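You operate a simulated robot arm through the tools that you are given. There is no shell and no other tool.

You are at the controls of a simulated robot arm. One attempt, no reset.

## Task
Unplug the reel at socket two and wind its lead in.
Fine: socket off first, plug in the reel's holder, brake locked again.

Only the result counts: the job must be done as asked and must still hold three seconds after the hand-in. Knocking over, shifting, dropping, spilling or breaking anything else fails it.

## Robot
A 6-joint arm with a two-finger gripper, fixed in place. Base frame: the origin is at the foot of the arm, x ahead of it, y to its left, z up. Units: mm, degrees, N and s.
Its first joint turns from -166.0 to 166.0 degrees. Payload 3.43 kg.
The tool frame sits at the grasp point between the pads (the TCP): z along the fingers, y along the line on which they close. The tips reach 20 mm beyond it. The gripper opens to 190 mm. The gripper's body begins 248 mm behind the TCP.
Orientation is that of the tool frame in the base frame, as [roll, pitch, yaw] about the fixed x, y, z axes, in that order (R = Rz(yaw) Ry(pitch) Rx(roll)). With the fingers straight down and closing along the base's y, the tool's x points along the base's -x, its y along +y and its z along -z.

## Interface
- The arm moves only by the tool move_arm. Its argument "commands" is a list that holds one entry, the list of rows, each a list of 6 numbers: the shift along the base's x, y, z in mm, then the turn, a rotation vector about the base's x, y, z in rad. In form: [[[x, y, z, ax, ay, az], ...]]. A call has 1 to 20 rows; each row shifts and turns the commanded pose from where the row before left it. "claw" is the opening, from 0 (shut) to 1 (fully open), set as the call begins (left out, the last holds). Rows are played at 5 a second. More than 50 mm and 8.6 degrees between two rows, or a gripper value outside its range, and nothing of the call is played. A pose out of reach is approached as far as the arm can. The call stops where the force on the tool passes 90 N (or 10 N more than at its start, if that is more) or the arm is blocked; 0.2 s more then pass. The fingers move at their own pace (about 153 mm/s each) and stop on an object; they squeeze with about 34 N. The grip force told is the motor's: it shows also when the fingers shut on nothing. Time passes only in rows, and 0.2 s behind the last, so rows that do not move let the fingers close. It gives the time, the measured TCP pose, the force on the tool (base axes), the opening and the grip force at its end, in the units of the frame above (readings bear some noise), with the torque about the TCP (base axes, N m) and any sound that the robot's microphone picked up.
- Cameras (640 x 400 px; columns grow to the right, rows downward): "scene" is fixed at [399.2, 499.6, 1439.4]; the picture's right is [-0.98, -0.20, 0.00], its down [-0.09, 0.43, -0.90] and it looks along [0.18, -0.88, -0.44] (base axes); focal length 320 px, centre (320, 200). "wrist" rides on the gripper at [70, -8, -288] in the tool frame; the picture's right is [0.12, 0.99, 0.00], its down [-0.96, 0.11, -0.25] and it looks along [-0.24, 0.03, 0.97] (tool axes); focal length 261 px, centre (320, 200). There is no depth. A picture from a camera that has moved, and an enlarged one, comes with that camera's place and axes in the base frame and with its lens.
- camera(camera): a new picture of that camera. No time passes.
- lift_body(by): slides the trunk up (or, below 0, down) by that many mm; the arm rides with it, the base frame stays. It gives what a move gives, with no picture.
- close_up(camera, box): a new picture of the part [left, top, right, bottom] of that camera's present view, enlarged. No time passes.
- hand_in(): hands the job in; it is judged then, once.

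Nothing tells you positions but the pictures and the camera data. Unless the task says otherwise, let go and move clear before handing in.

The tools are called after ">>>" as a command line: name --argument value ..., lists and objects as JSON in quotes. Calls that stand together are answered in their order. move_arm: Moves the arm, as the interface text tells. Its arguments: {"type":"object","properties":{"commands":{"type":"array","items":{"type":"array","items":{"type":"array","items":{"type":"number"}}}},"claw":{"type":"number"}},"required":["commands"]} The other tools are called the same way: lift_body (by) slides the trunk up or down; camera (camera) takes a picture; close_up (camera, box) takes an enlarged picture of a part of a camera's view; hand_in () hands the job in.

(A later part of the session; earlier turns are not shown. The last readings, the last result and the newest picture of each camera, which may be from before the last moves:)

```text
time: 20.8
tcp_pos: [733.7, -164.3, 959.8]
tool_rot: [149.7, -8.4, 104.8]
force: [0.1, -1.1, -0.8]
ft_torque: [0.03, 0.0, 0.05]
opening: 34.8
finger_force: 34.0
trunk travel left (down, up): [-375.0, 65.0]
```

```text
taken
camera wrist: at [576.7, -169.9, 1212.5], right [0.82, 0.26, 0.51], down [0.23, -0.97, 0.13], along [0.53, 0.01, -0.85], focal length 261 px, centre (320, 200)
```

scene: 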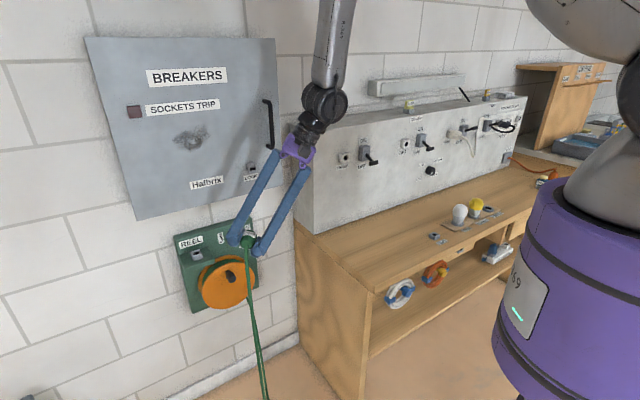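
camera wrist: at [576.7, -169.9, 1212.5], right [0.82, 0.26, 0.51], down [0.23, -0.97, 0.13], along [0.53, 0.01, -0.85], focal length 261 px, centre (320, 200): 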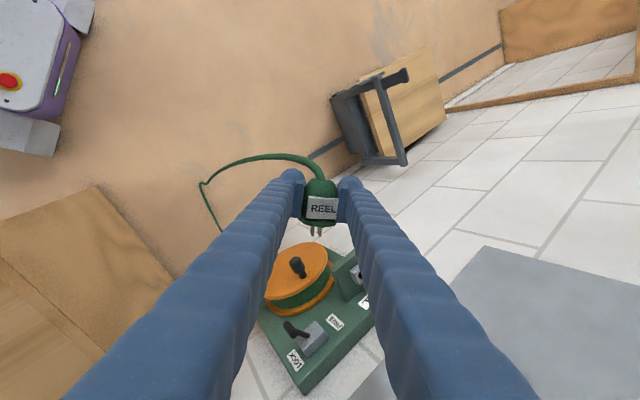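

The arm follows smoothly with the plug held. Continuing the turn.

>>> move_arm --commands '[[[4.2, -1.4, 0, 0.06545, -0.06545, -0.09256], [4.2, -1.4, 0, 0.06545, -0.06545, -0.09256], [4.2, -1.4, 0, 0.06545, -0.06545, -0.09256], [4.2, -1.4, 0, 0.06545, -0.06545, -0.09256], [4.2, -1.4, 0, 0.06545, -0.06545, -0.09256], [4.2, -1.4, 0, 0.06545, -0.06545, -0.09256], [4.2, -1.4, 0, 0.06545, -0.06545, -0.09256], [4.2, -1.4, 0, 0.06545, -0.06545, -0.09256]]]'

>>> camera --camera "scene"

>>> camera --camera "wrist"

```text
time: 22.6
tcp_pos: [767.4, -173.6, 960.3]
tool_rot: [118.5, -39.1, 73.4]
force: [0.1, 0.1, -0.2]
ft_torque: [0.0, 0.01, 0.02]
opening: 34.9
finger_force: 34.3
trunk travel left (down, up): [-375.0, 65.0]
```

```text
taken
```

scene: 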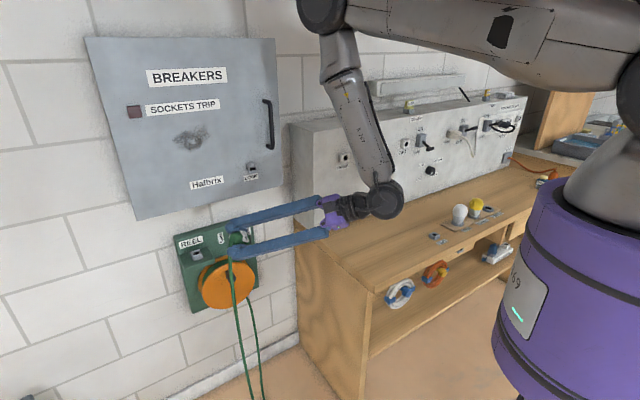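

```text
taken
camera wrist: at [513.5, -126.6, 1106.1], right [0.32, -0.57, 0.75], down [-0.41, -0.8, -0.43], along [0.85, -0.17, -0.49], focal length 261 px, centre (320, 200)
```

wrist: 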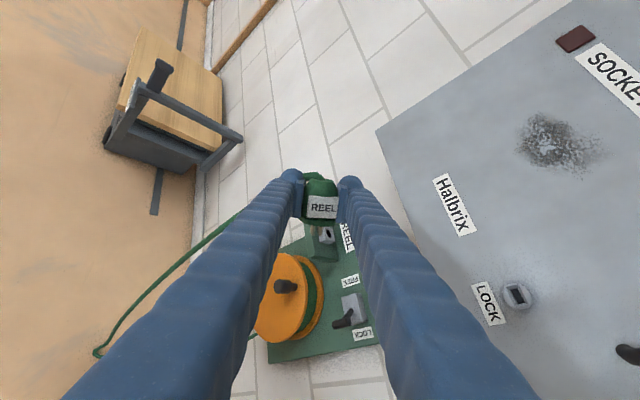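

>>> move_arm --commands '[[[4.2, -1.4, 0, 0.06545, -0.06545, -0.09256], [4.2, -1.4, 0, 0.06545, -0.06545, -0.09256], [4.2, -1.4, 0, 0.06545, -0.06545, -0.09256], [4.2, -1.4, 0, 0.06545, -0.06545, -0.09256], [4.2, -1.4, 0, 0.06545, -0.06545, -0.09256]]]'

>>> camera --camera "scene"

```text
time: 23.8
tcp_pos: [764.3, -279.2, 959.5]
tool_rot: [104.6, -64.2, 62.9]
force: [0.3, -0.4, 0.4]
ft_torque: [0.01, -0.03, -0.02]
opening: 34.6
finger_force: 33.6
out of reach, approached as far as the arm can: row 3, 4, 5
trunk travel left (down, up): [-375.0, 65.0]
```

```text
taken
```

scene: 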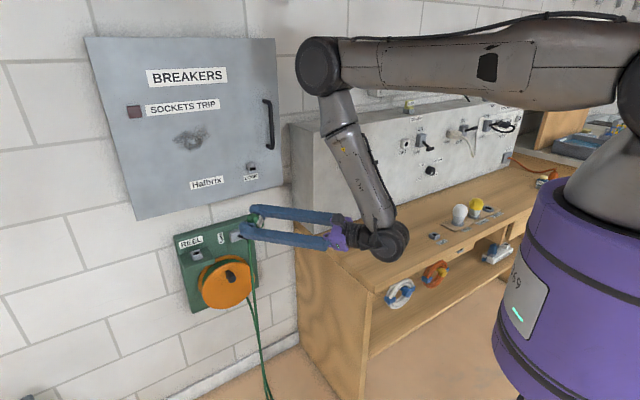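

The arm reports the pose as out of reach here, perhaps because the wrist is too close to its own column. I'll test by moving the commanded pose outward and lower without turning further.

>>> move_arm --commands '[[[10, -5, -8, 0, 0, 0], [10, -5, -8, 0, 0, 0], [10, -5, -8, 0, 0, 0], [10, -5, -8, 0, 0, 0], [10, -5, -8, 0, 0, 0], [10, -5, -8, 0, 0, 0]]]'

>>> camera --camera "scene"

>>> camera --camera "wrist"

```text
time: 25.2
tcp_pos: [800.4, -336.1, 911.8]
tool_rot: [103.6, -64.0, 62.3]
force: [0.5, 0.0, -1.6]
ft_torque: [-0.02, 0.01, 0.01]
opening: 34.7
finger_force: 34.5
out of reach, approached as far as the arm can: row 1, 2, 3, 6
trunk travel left (down, up): [-375.0, 65.0]
```

```text
taken
```

scene: 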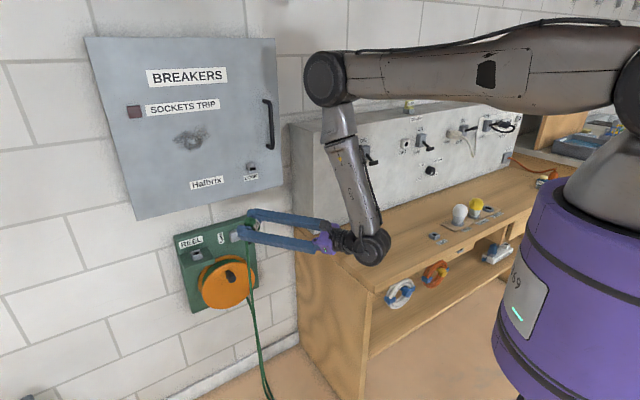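

```text
taken
camera wrist: at [541.5, -224.1, 1001.8], right [-0.18, -0.83, 0.53], down [-0.46, -0.41, -0.79], along [0.87, -0.38, -0.31], focal length 261 px, centre (320, 200)
```

wrist: 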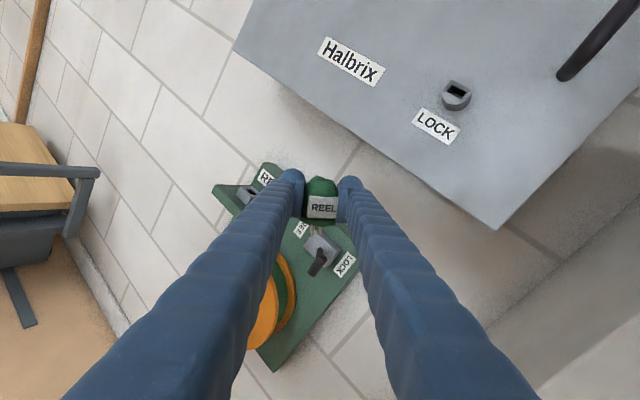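

The limit looks like the last wrist joint running out of travel: the position shifts so that the joint angle stays constant. So I'll unwind the turn back to tool-down and then turn the other way round.

>>> move_arm --commands '[[[-7, 9, 3, -0.0663, 0.0663, 0.09376], [-7, 9, 3, -0.0663, 0.0663, 0.09376], [-4, 9, 3, -0.0663, 0.0663, 0.09376], [-4, 9, 3, -0.0663, 0.0663, 0.09376], [-4, 9, 3, -0.0663, 0.0663, 0.09376], [-4, 9, 3, -0.0663, 0.0663, 0.09376], [-4, 9, 3, -0.0663, 0.0663, 0.09376], [-4, 9, 3, -0.0663, 0.0663, 0.09376], [-4, 9, 3, -0.0663, 0.0663, 0.09376], [-4, 9, 3, -0.0663, 0.0663, 0.09376], [-4, 9, 3, -0.0663, 0.0663, 0.09376], [-4, 9, 3, -0.0663, 0.0663, 0.09376]]]'

>>> camera --camera "scene"

```text
time: 27.8
tcp_pos: [746.6, -226.0, 948.1]
tool_rot: [148.5, -11.9, 101.6]
force: [0.2, 0.5, -0.2]
ft_torque: [-0.05, 0.0, -0.02]
opening: 34.4
finger_force: 33.7
trunk travel left (down, up): [-375.0, 65.0]
```

```text
taken
```

scene: 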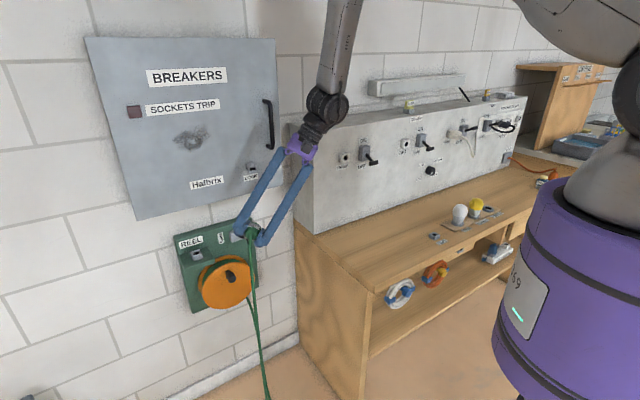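

>>> move_arm --commands '[[[-4, 9, 0, -0.0663, 0.0663, 0.09376], [-4, 9, 0, -0.0663, 0.0663, 0.09376], [-4, 9, 0, -0.0663, 0.0663, 0.09376], [-4, 9, 0, -0.0663, 0.0663, 0.09376], [-4, 9, 0, -0.0663, 0.0663, 0.09376], [-4, 9, 0, -0.0663, 0.0663, 0.09376]]]'

```text
time: 29.2
tcp_pos: [724.2, -173.4, 948.9]
tool_rot: [178.8, -1.5, 131.1]
force: [0.0, 0.0, -0.4]
ft_torque: [-0.06, 0.07, -0.01]
opening: 34.7
finger_force: 33.8
trunk travel left (down, up): [-375.0, 65.0]
```

Back to nearly tool-down. Now I'll turn about the vertical in the opposite sense.

>>> move_arm --commands '[[[0, 0, 0, 0, 0, 0.1431], [0, 0, 0, 0, 0, 0.1431], [0, 0, 0, 0, 0, 0.1431], [0, 0, 0, 0, 0, 0.1431], [0, 0, 0, 0, 0, 0.1431], [0, 0, 0, 0, 0, 0.1431], [0, 0, 0, 0, 0, 0.1431], [0, 0, 0, 0, 0, 0.1431], [0, 0, 0, 0, 0, 0.1431], [0, 0, 0, 0, 0, 0.1431]]]'

>>> camera --camera "scene"

>>> camera --camera "wrist"

```text
time: 31.4
tcp_pos: [723.0, -173.1, 948.6]
tool_rot: [178.7, -1.6, -146.8]
force: [0.1, 0.0, -0.8]
ft_torque: [-0.01, -0.06, -0.02]
opening: 34.6
finger_force: 33.9
trunk travel left (down, up): [-375.0, 65.0]
```

```text
taken
```

scene: 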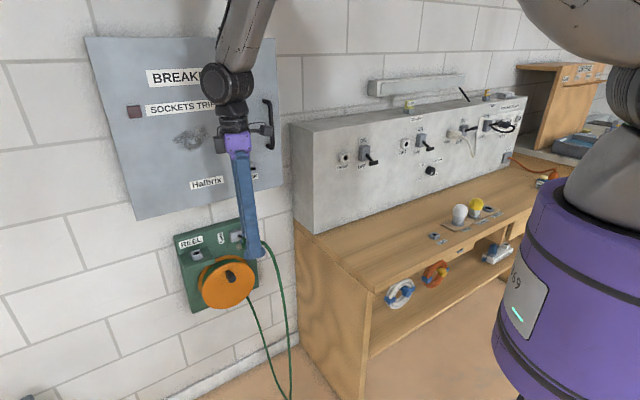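

```text
taken
camera wrist: at [678.6, -220.6, 1238.2], right [-0.64, 0.77, 0.03], down [0.75, 0.62, 0.22], along [0.15, 0.16, -0.97], focal length 261 px, centre (320, 200)
```

wrist: 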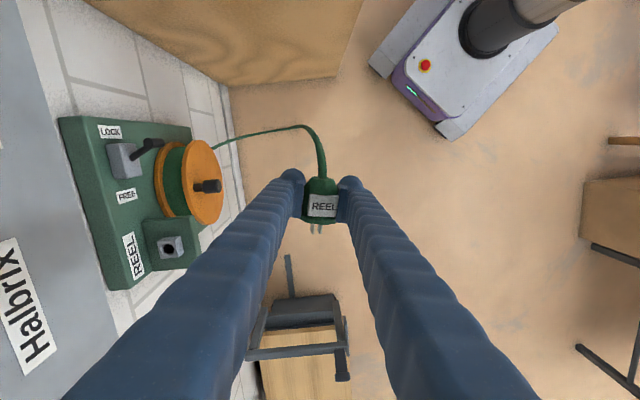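

Works this way round. Continuing the yaw by another 102°.

>>> move_arm --commands '[[[0, 0, 0, 0, 0, 0.148], [0, 0, 0, 0, 0, 0.148], [0, 0, 0, 0, 0, 0.148], [0, 0, 0, 0, 0, 0.148], [0, 0, 0, 0, 0, 0.148], [0, 0, 0, 0, 0, 0.148], [0, 0, 0, 0, 0, 0.148], [0, 0, 0, 0, 0, 0.148], [0, 0, 0, 0, 0, 0.148], [0, 0, 0, 0, 0, 0.148], [0, 0, 0, 0, 0, 0.148], [0, 0, 0, 0, 0, 0.148]]]'

>>> camera --camera "scene"

>>> camera --camera "wrist"

```text
time: 34.0
tcp_pos: [723.3, -173.8, 948.6]
tool_rot: [178.6, -1.5, -44.9]
force: [0.5, 0.4, -0.3]
ft_torque: [0.0, -0.02, 0.03]
opening: 34.6
finger_force: 34.3
trunk travel left (down, up): [-375.0, 65.0]
```

```text
taken
```

scene: 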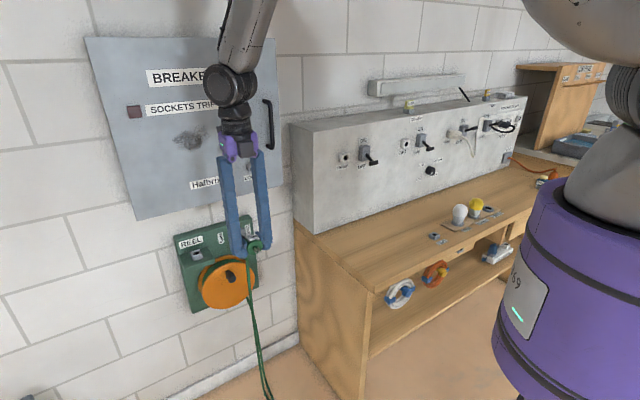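

```text
taken
camera wrist: at [778.3, -207.9, 1238.0], right [-0.62, -0.79, 0.03], down [-0.76, 0.61, 0.23], along [-0.19, 0.12, -0.97], focal length 261 px, centre (320, 200)
```

wrist: 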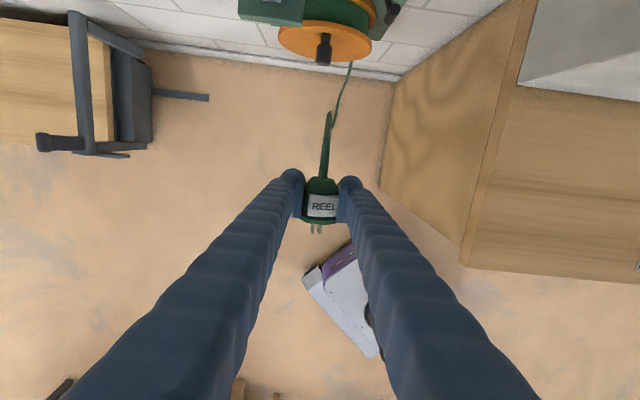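

Yaw done. Now I'll pitch the tool up to horizontal towards the wall while moving forward and a bit down.

>>> move_arm --commands '[[[8.1, -8.1, 0, 0.0173, -0.0173, 0], [8.1, -8.1, -4, -0.101, -0.101, 0], [8.1, -8.1, -4, -0.101, -0.101, 0], [8.1, -8.1, -4, -0.101, -0.101, 0], [8.1, -8.1, -4, -0.101, -0.101, 0], [8.1, -8.1, -4, -0.101, -0.101, 0]]]'

>>> camera --camera "scene"

>>> camera --camera "wrist"

```text
time: 35.6
tcp_pos: [661.9, -280.5, 929.4]
tool_rot: [162.5, -35.8, -43.4]
force: [-0.1, -0.5, 0.0]
ft_torque: [-0.03, 0.0, 0.02]
opening: 34.5
finger_force: 34.2
out of reach, approached as far as the arm can: row 4
trunk travel left (down, up): [-375.0, 65.0]
stopped in row 6: the arm was blocked; the commanded pose is now the measured one
```

```text
taken
```

scene: 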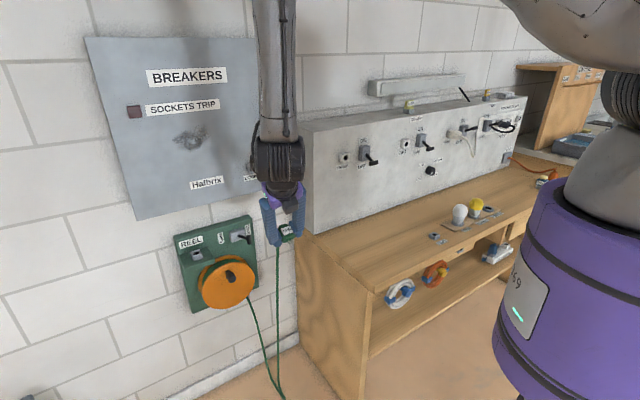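

```text
taken
camera wrist: at [653.6, -143.3, 1191.4], right [-0.71, -0.63, 0.31], down [-0.7, 0.62, -0.34], along [0.02, -0.46, -0.89], focal length 261 px, centre (320, 200)
```

wrist: 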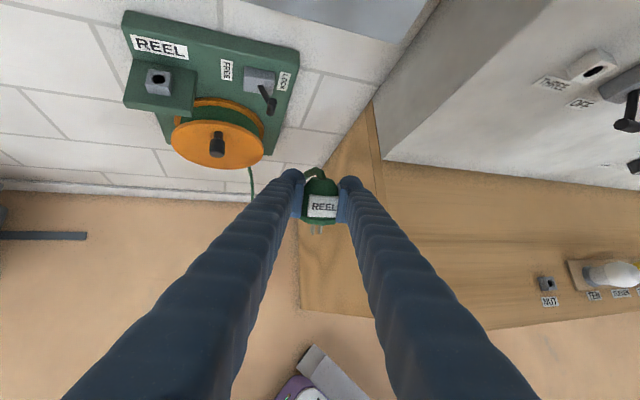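

The arm got blocked again mid-turn, with no contact force. I need to understand which joint limits it, so I'll look closely at the arm's wrist.

>>> close_up --camera "scene" --box '[220, 0, 340, 260]'

>>> close_up --camera "scene" --box '[440, 0, 640, 200]'

>>> close_up --camera "wrist" --box '[270, 140, 380, 250]'

```text
1.54 times, centred on (280, 130) of scene
camera zoom: at [399.2, 499.6, 1439.4], right [-0.98, -0.2, 0.0], down [-0.09, 0.43, -0.9], along [0.18, -0.88, -0.44], focal length 493 px, centre (382, 308)
```

zoom: 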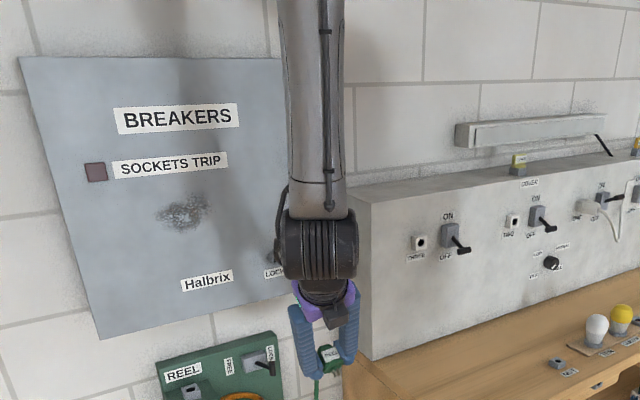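

```text
2.00 times, centred on (540, 100) of scene
camera zoom: at [399.2, 499.6, 1439.4], right [-0.98, -0.2, 0.0], down [-0.09, 0.43, -0.9], along [0.18, -0.88, -0.44], focal length 641 px, centre (-120, 400)
```

zoom: 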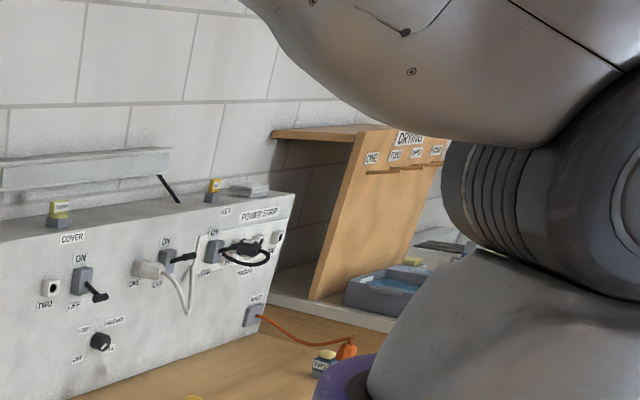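

```text
3.64 times, centred on (325, 195) of wrist
camera zoom: at [653.6, -143.3, 1191.4], right [-0.71, -0.63, 0.31], down [-0.7, 0.62, -0.34], along [0.02, -0.46, -0.89], focal length 948 px, centre (302, 218)
```

zoom: 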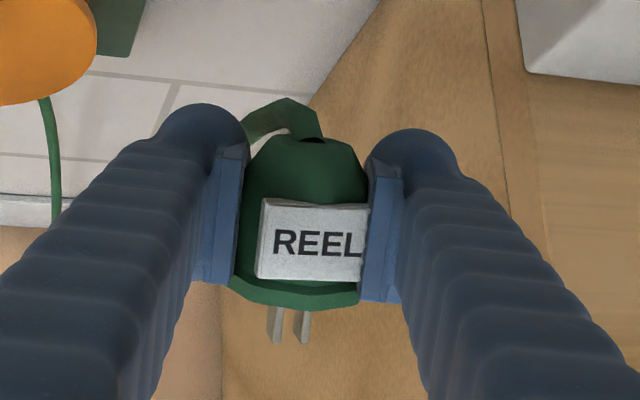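

I believe the forearm-roll joint has a ±166° limit (first attempt) and this second stop was just a fast swing near a wrist singularity, not a hard limit. From here the target orientation is reachable in small steps, so I continue slowly.

>>> move_arm --commands '[[[14.3, 5.7, -2.5, -0.04587, -0.06437, 0.02137], [14.3, 5.7, -2.5, -0.04587, -0.06437, 0.02137], [14.3, 5.7, -2.5, -0.04587, -0.06437, 0.02137], [14.3, 5.7, -2.5, -0.04587, -0.06437, 0.02137]]]'

>>> camera --camera "scene"

```text
time: 36.6
tcp_pos: [719.1, -258.0, 918.8]
tool_rot: [165.6, -53.8, -40.8]
force: [0.1, -0.5, -0.2]
ft_torque: [0.0, 0.04, -0.02]
opening: 34.4
finger_force: 34.2
trunk travel left (down, up): [-375.0, 65.0]
```

```text
taken
```

scene: 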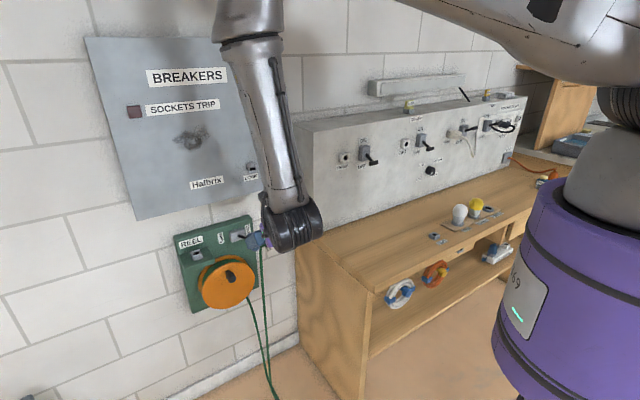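

That works. Continuing to the horizontal pose.

>>> move_arm --commands '[[[14.3, 5.7, -2.5, -0.04587, -0.06437, 0.02137], [14.3, 5.7, -2.5, -0.04587, -0.06437, 0.02137], [14.3, 5.7, -2.5, -0.04587, -0.06437, 0.02137], [14.3, 5.7, -2.5, -0.04587, -0.06437, 0.02137], [14.3, 5.7, -2.5, -0.04587, -0.06437, 0.02137], [14.3, 5.7, -2.5, -0.04587, -0.06437, 0.02137], [14.3, 5.7, -2.5, -0.04587, -0.06437, 0.02137], [14.3, 5.7, -2.5, -0.04587, -0.06437, 0.02137], [0, 0, 0, 0, 0, 0]]]'

>>> camera --camera "scene"

>>> camera --camera "wrist"

```text
time: 38.6
tcp_pos: [834.6, -212.6, 898.9]
tool_rot: [-118.2, -89.7, -107.0]
force: [-0.1, 0.3, 0.7]
ft_torque: [0.0, -0.02, 0.01]
opening: 34.5
finger_force: 34.2
trunk travel left (down, up): [-375.0, 65.0]
```

```text
taken
```

scene: 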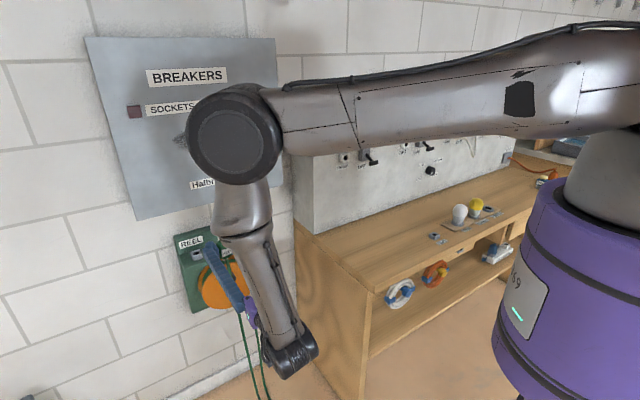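

```text
taken
camera wrist: at [637.9, -3.5, 970.4], right [-0.7, -0.7, 0.12], down [-0.26, 0.1, -0.96], along [0.66, -0.71, -0.25], focal length 261 px, centre (320, 200)
```

wrist: 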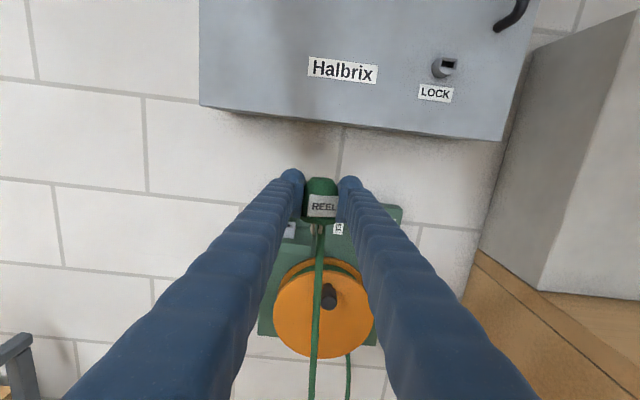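

The tool is now horizontal, square to the wall, with the pins pointing down. I'll shift sideways to line up with the holder and look.

>>> move_arm --commands '[[[12.3, 12.3, 0, 0, 0, 0], [12.3, 12.3, 0, 0, 0, 0], [12.3, 12.3, 0, 0, 0, 0], [0, 0, 0, 0, 0, 0]]]'

>>> camera --camera "wrist"

>>> close_up --camera "wrist" --box '[260, 150, 420, 250]'

>>> close_up --camera "scene" --box '[160, 200, 300, 330]'

```text
time: 39.6
tcp_pos: [872.4, -173.7, 898.9]
tool_rot: [-132.1, -89.8, -93.1]
force: [0.1, 0.8, -0.8]
ft_torque: [-0.01, 0.0, -0.01]
opening: 34.7
finger_force: 34.0
trunk travel left (down, up): [-375.0, 65.0]
```

```text
taken
camera wrist: at [675.6, 35.2, 970.4], right [-0.7, -0.7, 0.12], down [-0.26, 0.1, -0.96], along [0.66, -0.71, -0.25], focal length 261 px, centre (320, 200)
```

wrist: 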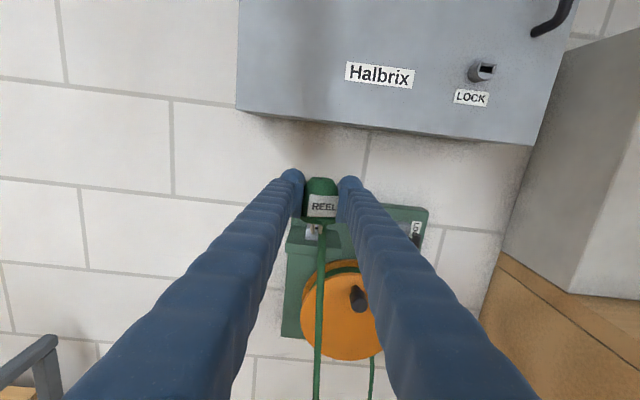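

```text
4.00 times, centred on (340, 200) of wrist
camera zoom: at [675.6, 35.2, 970.4], right [-0.7, -0.7, 0.12], down [-0.26, 0.1, -0.96], along [0.66, -0.71, -0.25], focal length 1043 px, centre (240, 200)
```

zoom: 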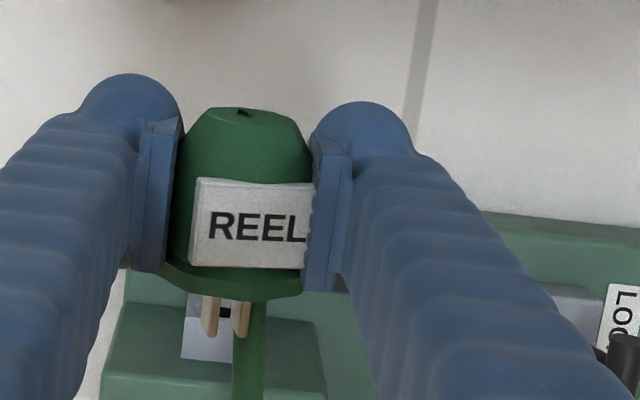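

```text
3.08 times, centred on (230, 265) of scene
camera zoom: at [399.2, 499.6, 1439.4], right [-0.98, -0.2, 0.0], down [-0.09, 0.43, -0.9], along [0.18, -0.88, -0.44], focal length 986 px, centre (597, 0)
```

zoom: 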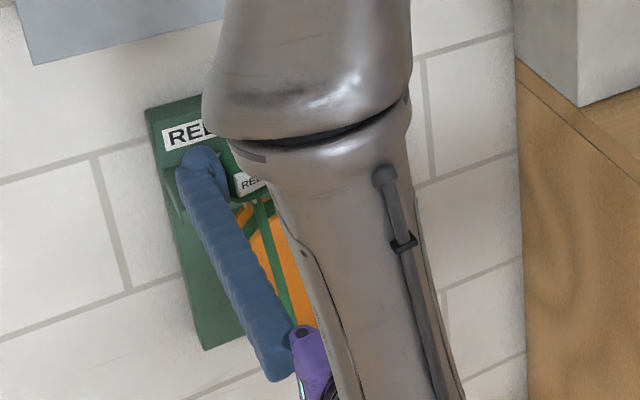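

>>> move_arm --commands '[[[0, 0, 20, 0, 0, 0], [0, 0, 20, 0, 0, 0], [0, 0, 0, 0, 0, 0]]]'

>>> close_up --camera "wrist" --box '[260, 180, 420, 280]'

>>> close_up --camera "wrist" --box '[280, 210, 360, 270]'

```text
time: 40.4
tcp_pos: [872.5, -175.7, 939.4]
tool_rot: [-129.5, -89.8, -95.5]
force: [0.1, 0.4, -0.3]
ft_torque: [0.0, 0.0, -0.02]
opening: 34.6
finger_force: 34.0
trunk travel left (down, up): [-375.0, 65.0]
```

```text
4.00 times, centred on (340, 230) of wrist
camera zoom: at [675.8, 33.8, 1010.3], right [-0.7, -0.7, 0.12], down [-0.26, 0.1, -0.96], along [0.66, -0.71, -0.25], focal length 1043 px, centre (240, 80)
```

zoom: 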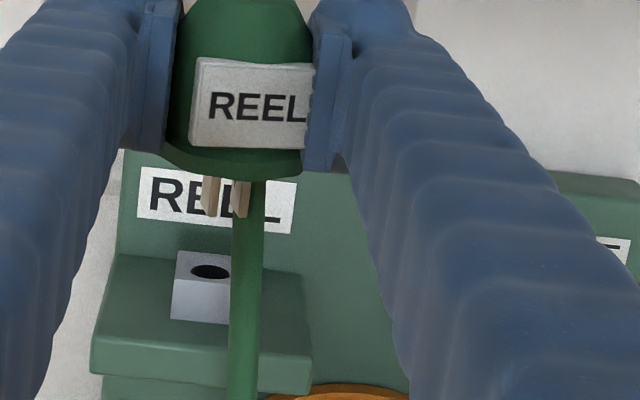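

```text
6.67 times, centred on (320, 240) of wrist
camera zoom: at [675.8, 33.8, 1010.3], right [-0.7, -0.7, 0.12], down [-0.26, 0.1, -0.96], along [0.66, -0.71, -0.25], focal length 1738 px, centre (320, -67)
```

zoom: 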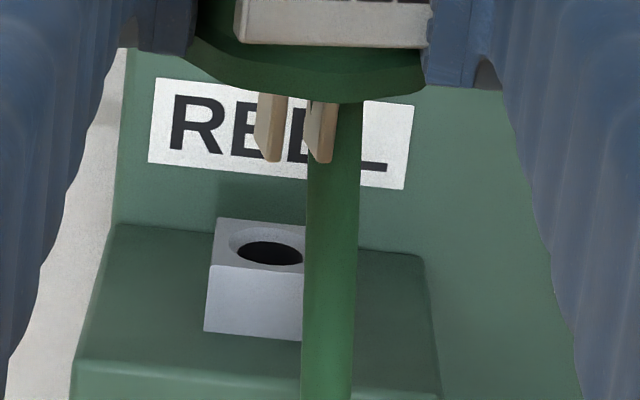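

The holder hole shows up below the plug. To measure its depth accurately I'll raise the tool another 50 mm for a vertical-parallax view.

>>> move_arm --commands '[[[0, 0, 25, 0, 0, 0], [0, 0, 25, 0, 0, 0], [0, 0, 0, 0, 0, 0]]]'

>>> close_up --camera "wrist" --box '[280, 210, 360, 270]'

>>> close_up --camera "wrist" --box '[260, 220, 420, 320]'

>>> camera --camera "wrist"

```text
time: 41.2
tcp_pos: [870.7, -176.6, 986.9]
tool_rot: [-132.2, -89.8, -92.9]
force: [0.4, -0.2, -0.3]
ft_torque: [0.01, -0.01, -0.02]
opening: 34.3
finger_force: 34.4
trunk travel left (down, up): [-375.0, 65.0]
```

```text
6.67 times, centred on (320, 240) of wrist
camera zoom: at [673.9, 32.6, 1059.4], right [-0.7, -0.7, 0.12], down [-0.26, 0.1, -0.96], along [0.66, -0.71, -0.25], focal length 1738 px, centre (320, -67)
```

zoom: 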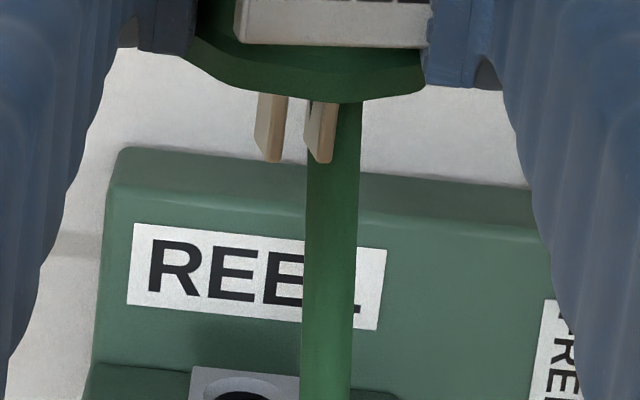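

```text
4.00 times, centred on (340, 270) of wrist
camera zoom: at [673.9, 32.6, 1059.4], right [-0.7, -0.7, 0.12], down [-0.26, 0.1, -0.96], along [0.66, -0.71, -0.25], focal length 1043 px, centre (240, -80)
```

zoom: 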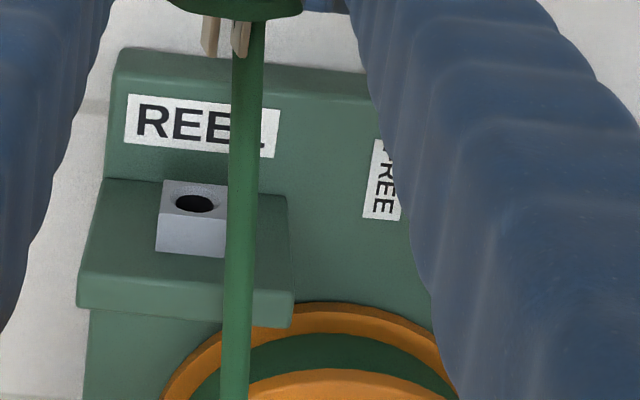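

```text
taken
camera wrist: at [673.9, 32.6, 1059.4], right [-0.7, -0.7, 0.12], down [-0.26, 0.1, -0.96], along [0.66, -0.71, -0.25], focal length 261 px, centre (320, 200)
```

wrist: 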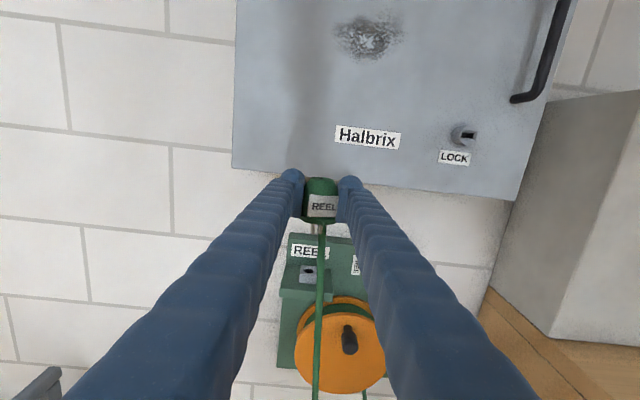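

>>> close_up --camera "wrist" --box '[280, 240, 360, 300]'

>>> move_arm --commands '[[[0, 0, 25, 0, 0, 0], [0, 0, 25, 0, 0, 0], [0, 0, 0, 0, 0, 0]]]'

>>> close_up --camera "wrist" --box '[280, 270, 360, 330]'

>>> close_up --camera "wrist" --box '[260, 240, 420, 400]'

```text
6.67 times, centred on (320, 270) of wrist
camera zoom: at [673.9, 32.6, 1059.4], right [-0.7, -0.7, 0.12], down [-0.26, 0.1, -0.96], along [0.66, -0.71, -0.25], focal length 1738 px, centre (320, -267)
```

zoom: 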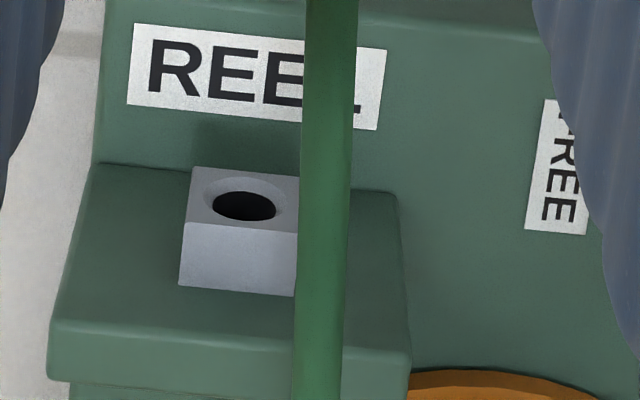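

```text
time: 42.0
tcp_pos: [872.0, -177.0, 1037.7]
tool_rot: [-132.6, -89.6, -92.6]
force: [0.1, 0.1, 0.4]
ft_torque: [0.03, -0.02, -0.03]
opening: 34.6
finger_force: 33.8
trunk travel left (down, up): [-375.0, 65.0]
```

```text
6.67 times, centred on (320, 300) of wrist
camera zoom: at [675.2, 32.7, 1109.2], right [-0.7, -0.7, 0.12], down [-0.26, 0.1, -0.96], along [0.66, -0.71, -0.25], focal length 1738 px, centre (320, -467)
```

zoom: 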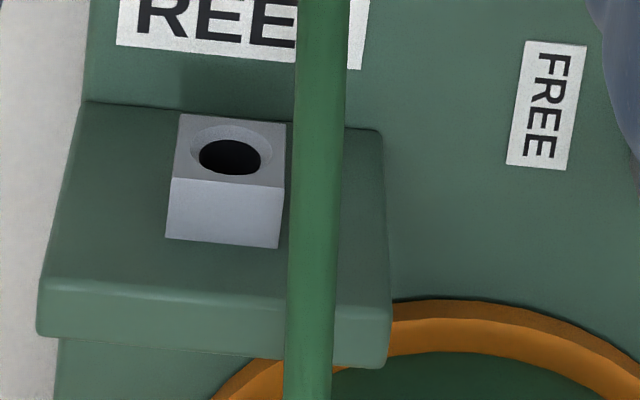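

```text
2.50 times, centred on (340, 320) of wrist
camera zoom: at [675.2, 32.7, 1109.2], right [-0.7, -0.7, 0.12], down [-0.26, 0.1, -0.96], along [0.66, -0.71, -0.25], focal length 652 px, centre (270, -100)
```

zoom: 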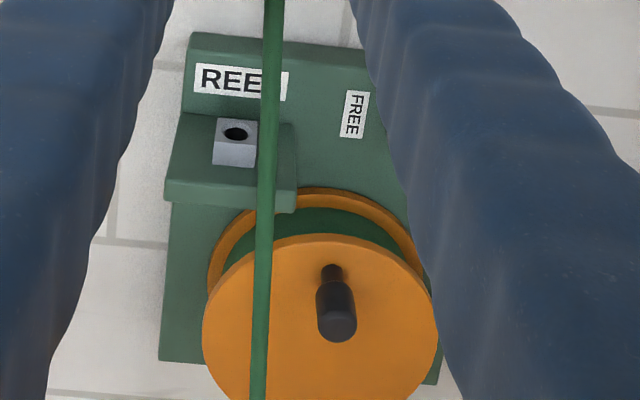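

Hole fixed at about u=489–490, d≈911, z≈797–802. Lowering to z≈870 in front of the shelf, then moving forward over the holder.

>>> move_arm --commands '[[[0, 0, -42, 0, 0, 0], [0, 0, -42, 0, 0, 0], [0, 0, -42, 0, 0, 0], [0, 0, -40, 0, 0, 0], [20, -20, 0, 0, 0, 0], [20, -20, 0, 0, 0, 0], [20, -20, 0, 0, 0, 0], [15, -15, 0, 0, 0, 0], [15, -15, 0, 0, 0, 0], [0, 0, 0, 0, 0, 0]]]'

>>> close_up --camera "wrist" --box '[260, 180, 420, 280]'

>>> camera --camera "scene"

>>> camera --camera "wrist"

```text
time: 44.2
tcp_pos: [960.3, -266.6, 872.7]
tool_rot: [-130.9, -89.7, -94.1]
force: [0.2, -0.2, -0.5]
ft_torque: [0.0, 0.01, 0.04]
opening: 34.7
finger_force: 33.8
trunk travel left (down, up): [-375.0, 65.0]
```

```text
4.00 times, centred on (340, 230) of wrist
camera zoom: at [762.7, -57.0, 944.0], right [-0.7, -0.7, 0.12], down [-0.26, 0.1, -0.96], along [0.66, -0.71, -0.25], focal length 1043 px, centre (240, 80)
```

zoom: 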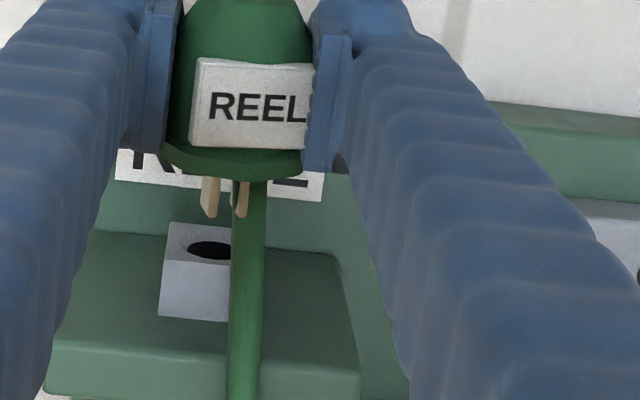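

```text
taken
```

scene: 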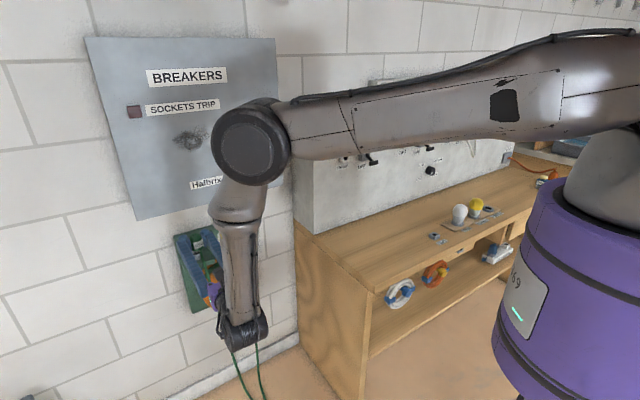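

```text
taken
camera wrist: at [762.7, -57.0, 944.0], right [-0.7, -0.7, 0.12], down [-0.26, 0.1, -0.96], along [0.66, -0.71, -0.25], focal length 261 px, centre (320, 200)
```

wrist: 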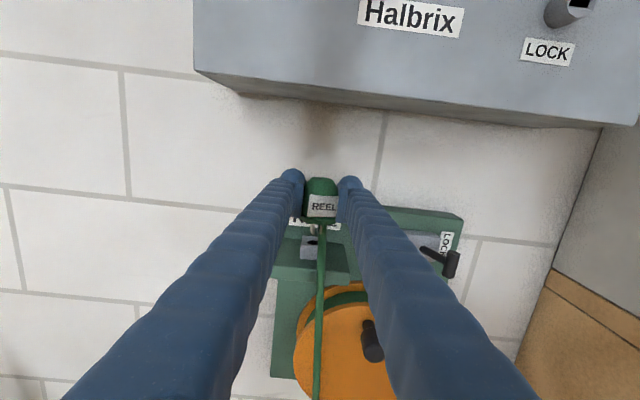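

>>> move_arm --commands '[[[10, -10, 0, 0, 0, 0], [10, -10, 0, 0, 0, 0], [10, -10, -6, 0, 0, 0], [0, 0, -6, 0, 0, 0], [0, 0, 0, 0, 0, 0]]]'

>>> close_up --camera "wrist" --box '[260, 180, 420, 280]'

>>> close_up --camera "wrist" --box '[290, 215, 350, 260]'

```text
time: 45.4
tcp_pos: [992.3, -296.0, 858.4]
tool_rot: [-129.2, -89.8, -95.9]
force: [-1.1, -0.7, -1.0]
ft_torque: [-0.02, -0.01, 0.01]
opening: 34.6
finger_force: 33.8
trunk travel left (down, up): [-375.0, 65.0]
```

```text
4.00 times, centred on (340, 230) of wrist
camera zoom: at [794.0, -87.0, 931.2], right [-0.7, -0.7, 0.12], down [-0.26, 0.1, -0.96], along [0.66, -0.71, -0.25], focal length 1043 px, centre (240, 80)
```

zoom: 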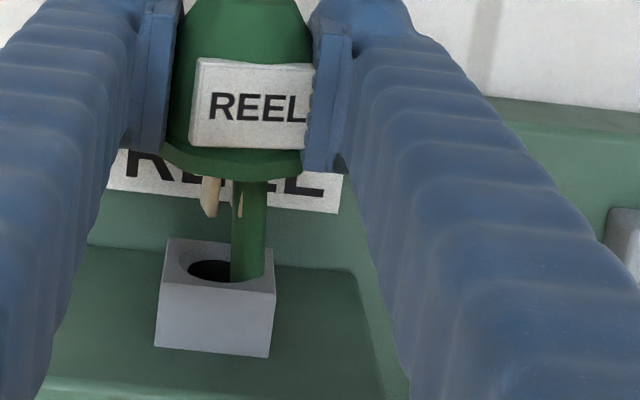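

```text
8.89 times, centred on (320, 238) of wrist
camera zoom: at [794.0, -87.0, 931.2], right [-0.7, -0.7, 0.12], down [-0.26, 0.1, -0.96], along [0.66, -0.71, -0.25], focal length 2317 px, centre (320, -133)
```

zoom: 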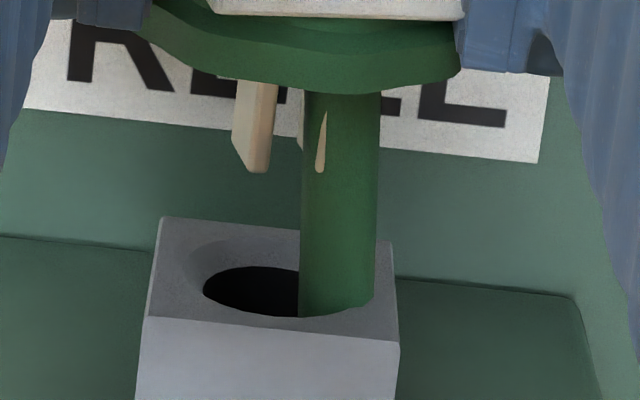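

Pins are laterally in line with the hole, about 15 mm above it. Nudging forward 3 mm and lowering in small steps while watching the force.

>>> move_arm --commands '[[[2, -2, 0, 0, 0, 0], [0, 0, -4, 0, 0, 0], [0, 0, -4, 0, 0, 0], [0, 0, -2, 0, 0, 0], [0, 0, 0, 0, 0, 0]]]'

>>> close_up --camera "wrist" --box '[290, 215, 350, 260]'

```text
time: 46.6
tcp_pos: [992.7, -299.8, 848.2]
tool_rot: [-127.2, -89.8, -97.8]
force: [-0.5, -0.1, 0.1]
ft_torque: [-0.01, 0.01, -0.04]
opening: 34.5
finger_force: 33.7
trunk travel left (down, up): [-375.0, 65.0]
```

```text
8.89 times, centred on (320, 238) of wrist
camera zoom: at [796.0, -89.7, 921.0], right [-0.7, -0.7, 0.12], down [-0.26, 0.1, -0.96], along [0.66, -0.71, -0.25], focal length 2317 px, centre (320, -133)
```

zoom: 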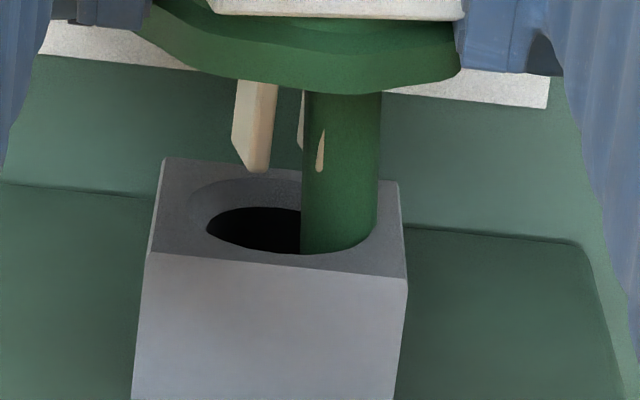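

>>> move_arm --commands '[[[0, 0, -2, 0, 0, 0], [0, 0, -2, 0, 0, 0], [0, 0, -2, 0, 0, 0], [0, 0, 0, 0, 0, 0]]]'

>>> close_up --camera "wrist" --box '[290, 215, 350, 260]'

```text
time: 47.6
tcp_pos: [993.6, -299.2, 843.5]
tool_rot: [-131.7, -89.7, -93.5]
force: [0.6, 0.7, -0.7]
ft_torque: [0.0, 0.02, -0.01]
opening: 34.6
finger_force: 34.0
trunk travel left (down, up): [-375.0, 65.0]
```

```text
8.89 times, centred on (320, 238) of wrist
camera zoom: at [795.9, -89.0, 915.1], right [-0.7, -0.7, 0.12], down [-0.26, 0.1, -0.96], along [0.66, -0.71, -0.25], focal length 2317 px, centre (320, -133)
```

zoom: 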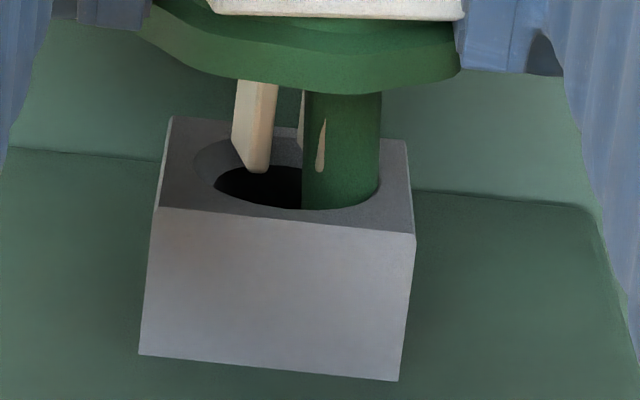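

>>> move_arm --commands '[[[0, 0, -2, 0, 0, 0], [0, 0, -2, 0, 0, 0], [0, 0, 0, 0, 0, 0]]]'

>>> close_up --camera "wrist" --box '[290, 215, 350, 260]'

```text
time: 48.4
tcp_pos: [992.1, -299.5, 838.2]
tool_rot: [-125.1, -89.8, -100.1]
force: [-0.2, -0.5, -0.1]
ft_torque: [-0.01, 0.02, 0.01]
opening: 34.8
finger_force: 33.7
trunk travel left (down, up): [-375.0, 65.0]
```

```text
8.89 times, centred on (320, 238) of wrist
camera zoom: at [795.8, -89.0, 910.4], right [-0.7, -0.7, 0.12], down [-0.26, 0.1, -0.96], along [0.66, -0.71, -0.25], focal length 2317 px, centre (320, -133)
```

zoom: 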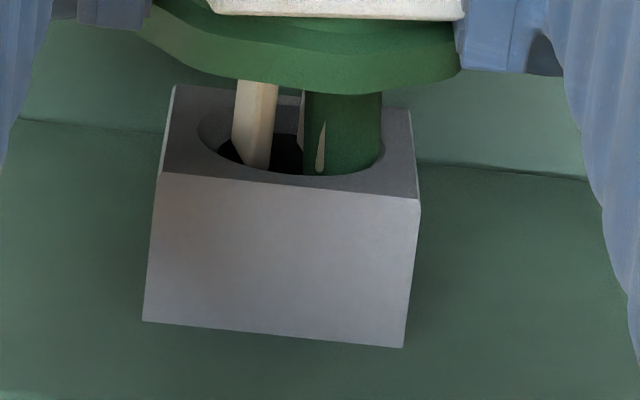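

>>> move_arm --commands '[[[0, 0, -2, 0, 0, 0], [0, 0, -2, 0, 0, 0], [0, 0, 0, 0, 0, 0]]]'

>>> close_up --camera "wrist" --box '[290, 215, 350, 260]'

```text
time: 49.2
tcp_pos: [992.4, -297.7, 836.1]
tool_rot: [-126.0, -89.8, -99.3]
force: [0.0, 0.4, -0.4]
ft_torque: [0.0, -0.02, -0.02]
opening: 34.5
finger_force: 34.1
trunk travel left (down, up): [-375.0, 65.0]
```

```text
8.89 times, centred on (320, 238) of wrist
camera zoom: at [795.6, -88.6, 907.9], right [-0.7, -0.7, 0.12], down [-0.26, 0.1, -0.96], along [0.66, -0.71, -0.25], focal length 2317 px, centre (320, -133)
```

zoom: 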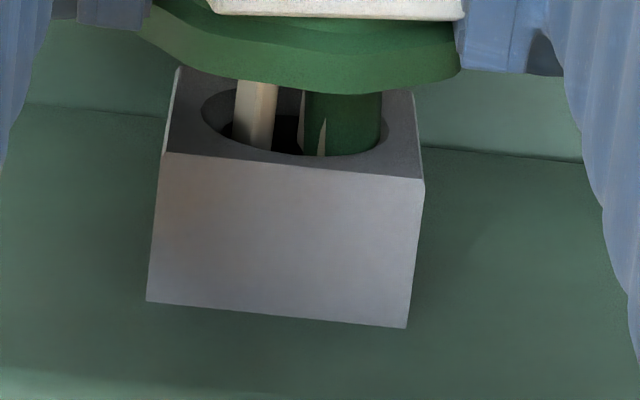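

Pins are entering the hole with no contact force. Continuing down.

>>> move_arm --commands '[[[0, 0, -2, 0, 0, 0], [0, 0, -2, 0, 0, 0], [0, 0, -2, 0, 0, 0], [0, 0, 0, 0, 0, 0]]]'

>>> close_up --camera "wrist" --box '[290, 215, 350, 260]'

```text
time: 50.2
tcp_pos: [994.5, -298.0, 830.5]
tool_rot: [-133.5, -89.7, -91.8]
force: [-0.1, 0.9, 0.3]
ft_torque: [-0.02, -0.01, -0.01]
opening: 34.6
finger_force: 34.0
trunk travel left (down, up): [-375.0, 65.0]
```

```text
8.89 times, centred on (320, 238) of wrist
camera zoom: at [796.5, -88.8, 902.0], right [-0.7, -0.7, 0.12], down [-0.26, 0.1, -0.96], along [0.66, -0.71, -0.25], focal length 2317 px, centre (320, -133)
```

zoom: 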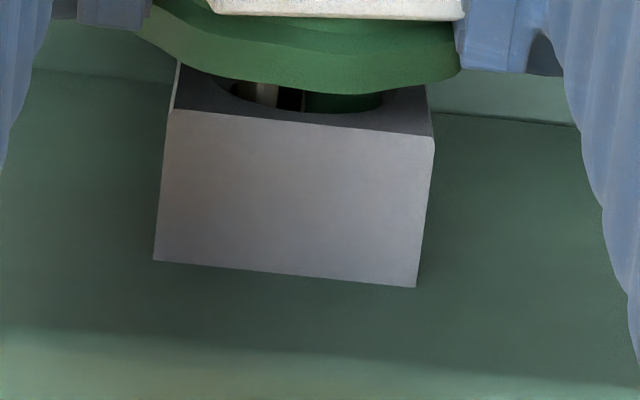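

>>> move_arm --commands '[[[0, 0, -2, 0, 0, 0], [0, 0, -2, 0, 0, 0], [0, 0, 0, 0, 0, 0]]]'

>>> close_up --camera "wrist" --box '[290, 215, 350, 260]'

```text
time: 51.0
tcp_pos: [993.7, -297.7, 827.3]
tool_rot: [-127.5, -89.8, -97.6]
force: [-1.2, 1.0, 0.1]
ft_torque: [0.0, 0.01, 0.01]
opening: 34.5
finger_force: 34.0
trunk travel left (down, up): [-375.0, 65.0]
```

```text
8.89 times, centred on (320, 238) of wrist
camera zoom: at [796.7, -89.2, 898.8], right [-0.7, -0.7, 0.12], down [-0.26, 0.1, -0.96], along [0.66, -0.71, -0.25], focal length 2317 px, centre (320, -133)
```

zoom: 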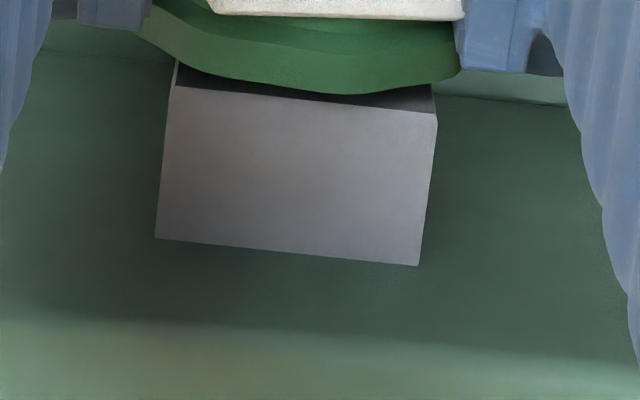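

>>> move_arm --commands '[[[0, 0, -2, 0, 0, 0], [0, 0, -2, 0, 0, 0], [0, 0, 0, 0, 0, 0]]]'

>>> close_up --camera "wrist" --box '[290, 215, 350, 260]'

```text
time: 51.8
tcp_pos: [993.1, -297.7, 824.5]
tool_rot: [-104.5, -89.7, -120.5]
force: [0.8, 2.1, 4.9]
ft_torque: [0.05, 0.07, -0.05]
opening: 34.7
finger_force: 33.6
trunk travel left (down, up): [-375.0, 65.0]
```

```text
8.89 times, centred on (320, 238) of wrist
camera zoom: at [796.1, -88.8, 895.0], right [-0.7, -0.7, 0.12], down [-0.25, 0.1, -0.96], along [0.66, -0.71, -0.25], focal length 2317 px, centre (320, -133)
```

zoom: 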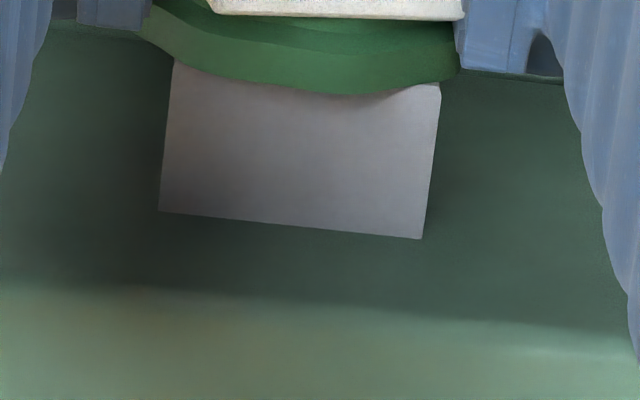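

Force is starting to build — the collar is meeting the block. One more small push to seat it.

>>> move_arm --commands '[[[0, 0, -1.5, 0, 0, 0], [0, 0, -1.5, 0, 0, 0], [0, 0, 0, 0, 0, 0]]]'

>>> close_up --camera "wrist" --box '[260, 150, 420, 250]'

```text
time: 52.6
tcp_pos: [993.2, -298.5, 824.6]
tool_rot: [-62.4, -89.7, -162.8]
force: [5.7, -1.3, 25.2]
ft_torque: [0.14, 0.31, -0.03]
opening: 34.4
finger_force: 33.8
trunk travel left (down, up): [-375.0, 65.0]
```

```text
4.00 times, centred on (340, 200) of wrist
camera zoom: at [795.7, -88.7, 893.9], right [-0.7, -0.7, 0.11], down [-0.25, 0.1, -0.96], along [0.66, -0.71, -0.24], focal length 1043 px, centre (240, 200)
```

zoom: 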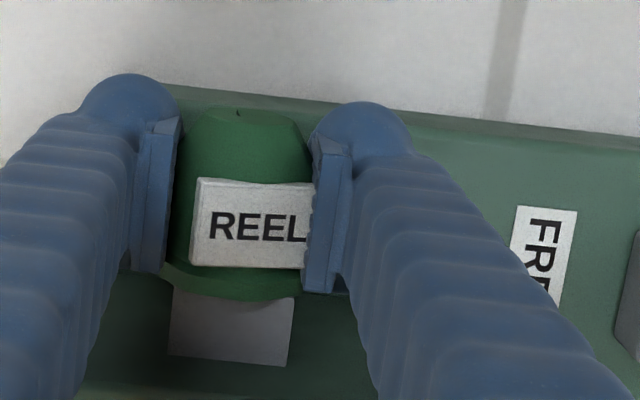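

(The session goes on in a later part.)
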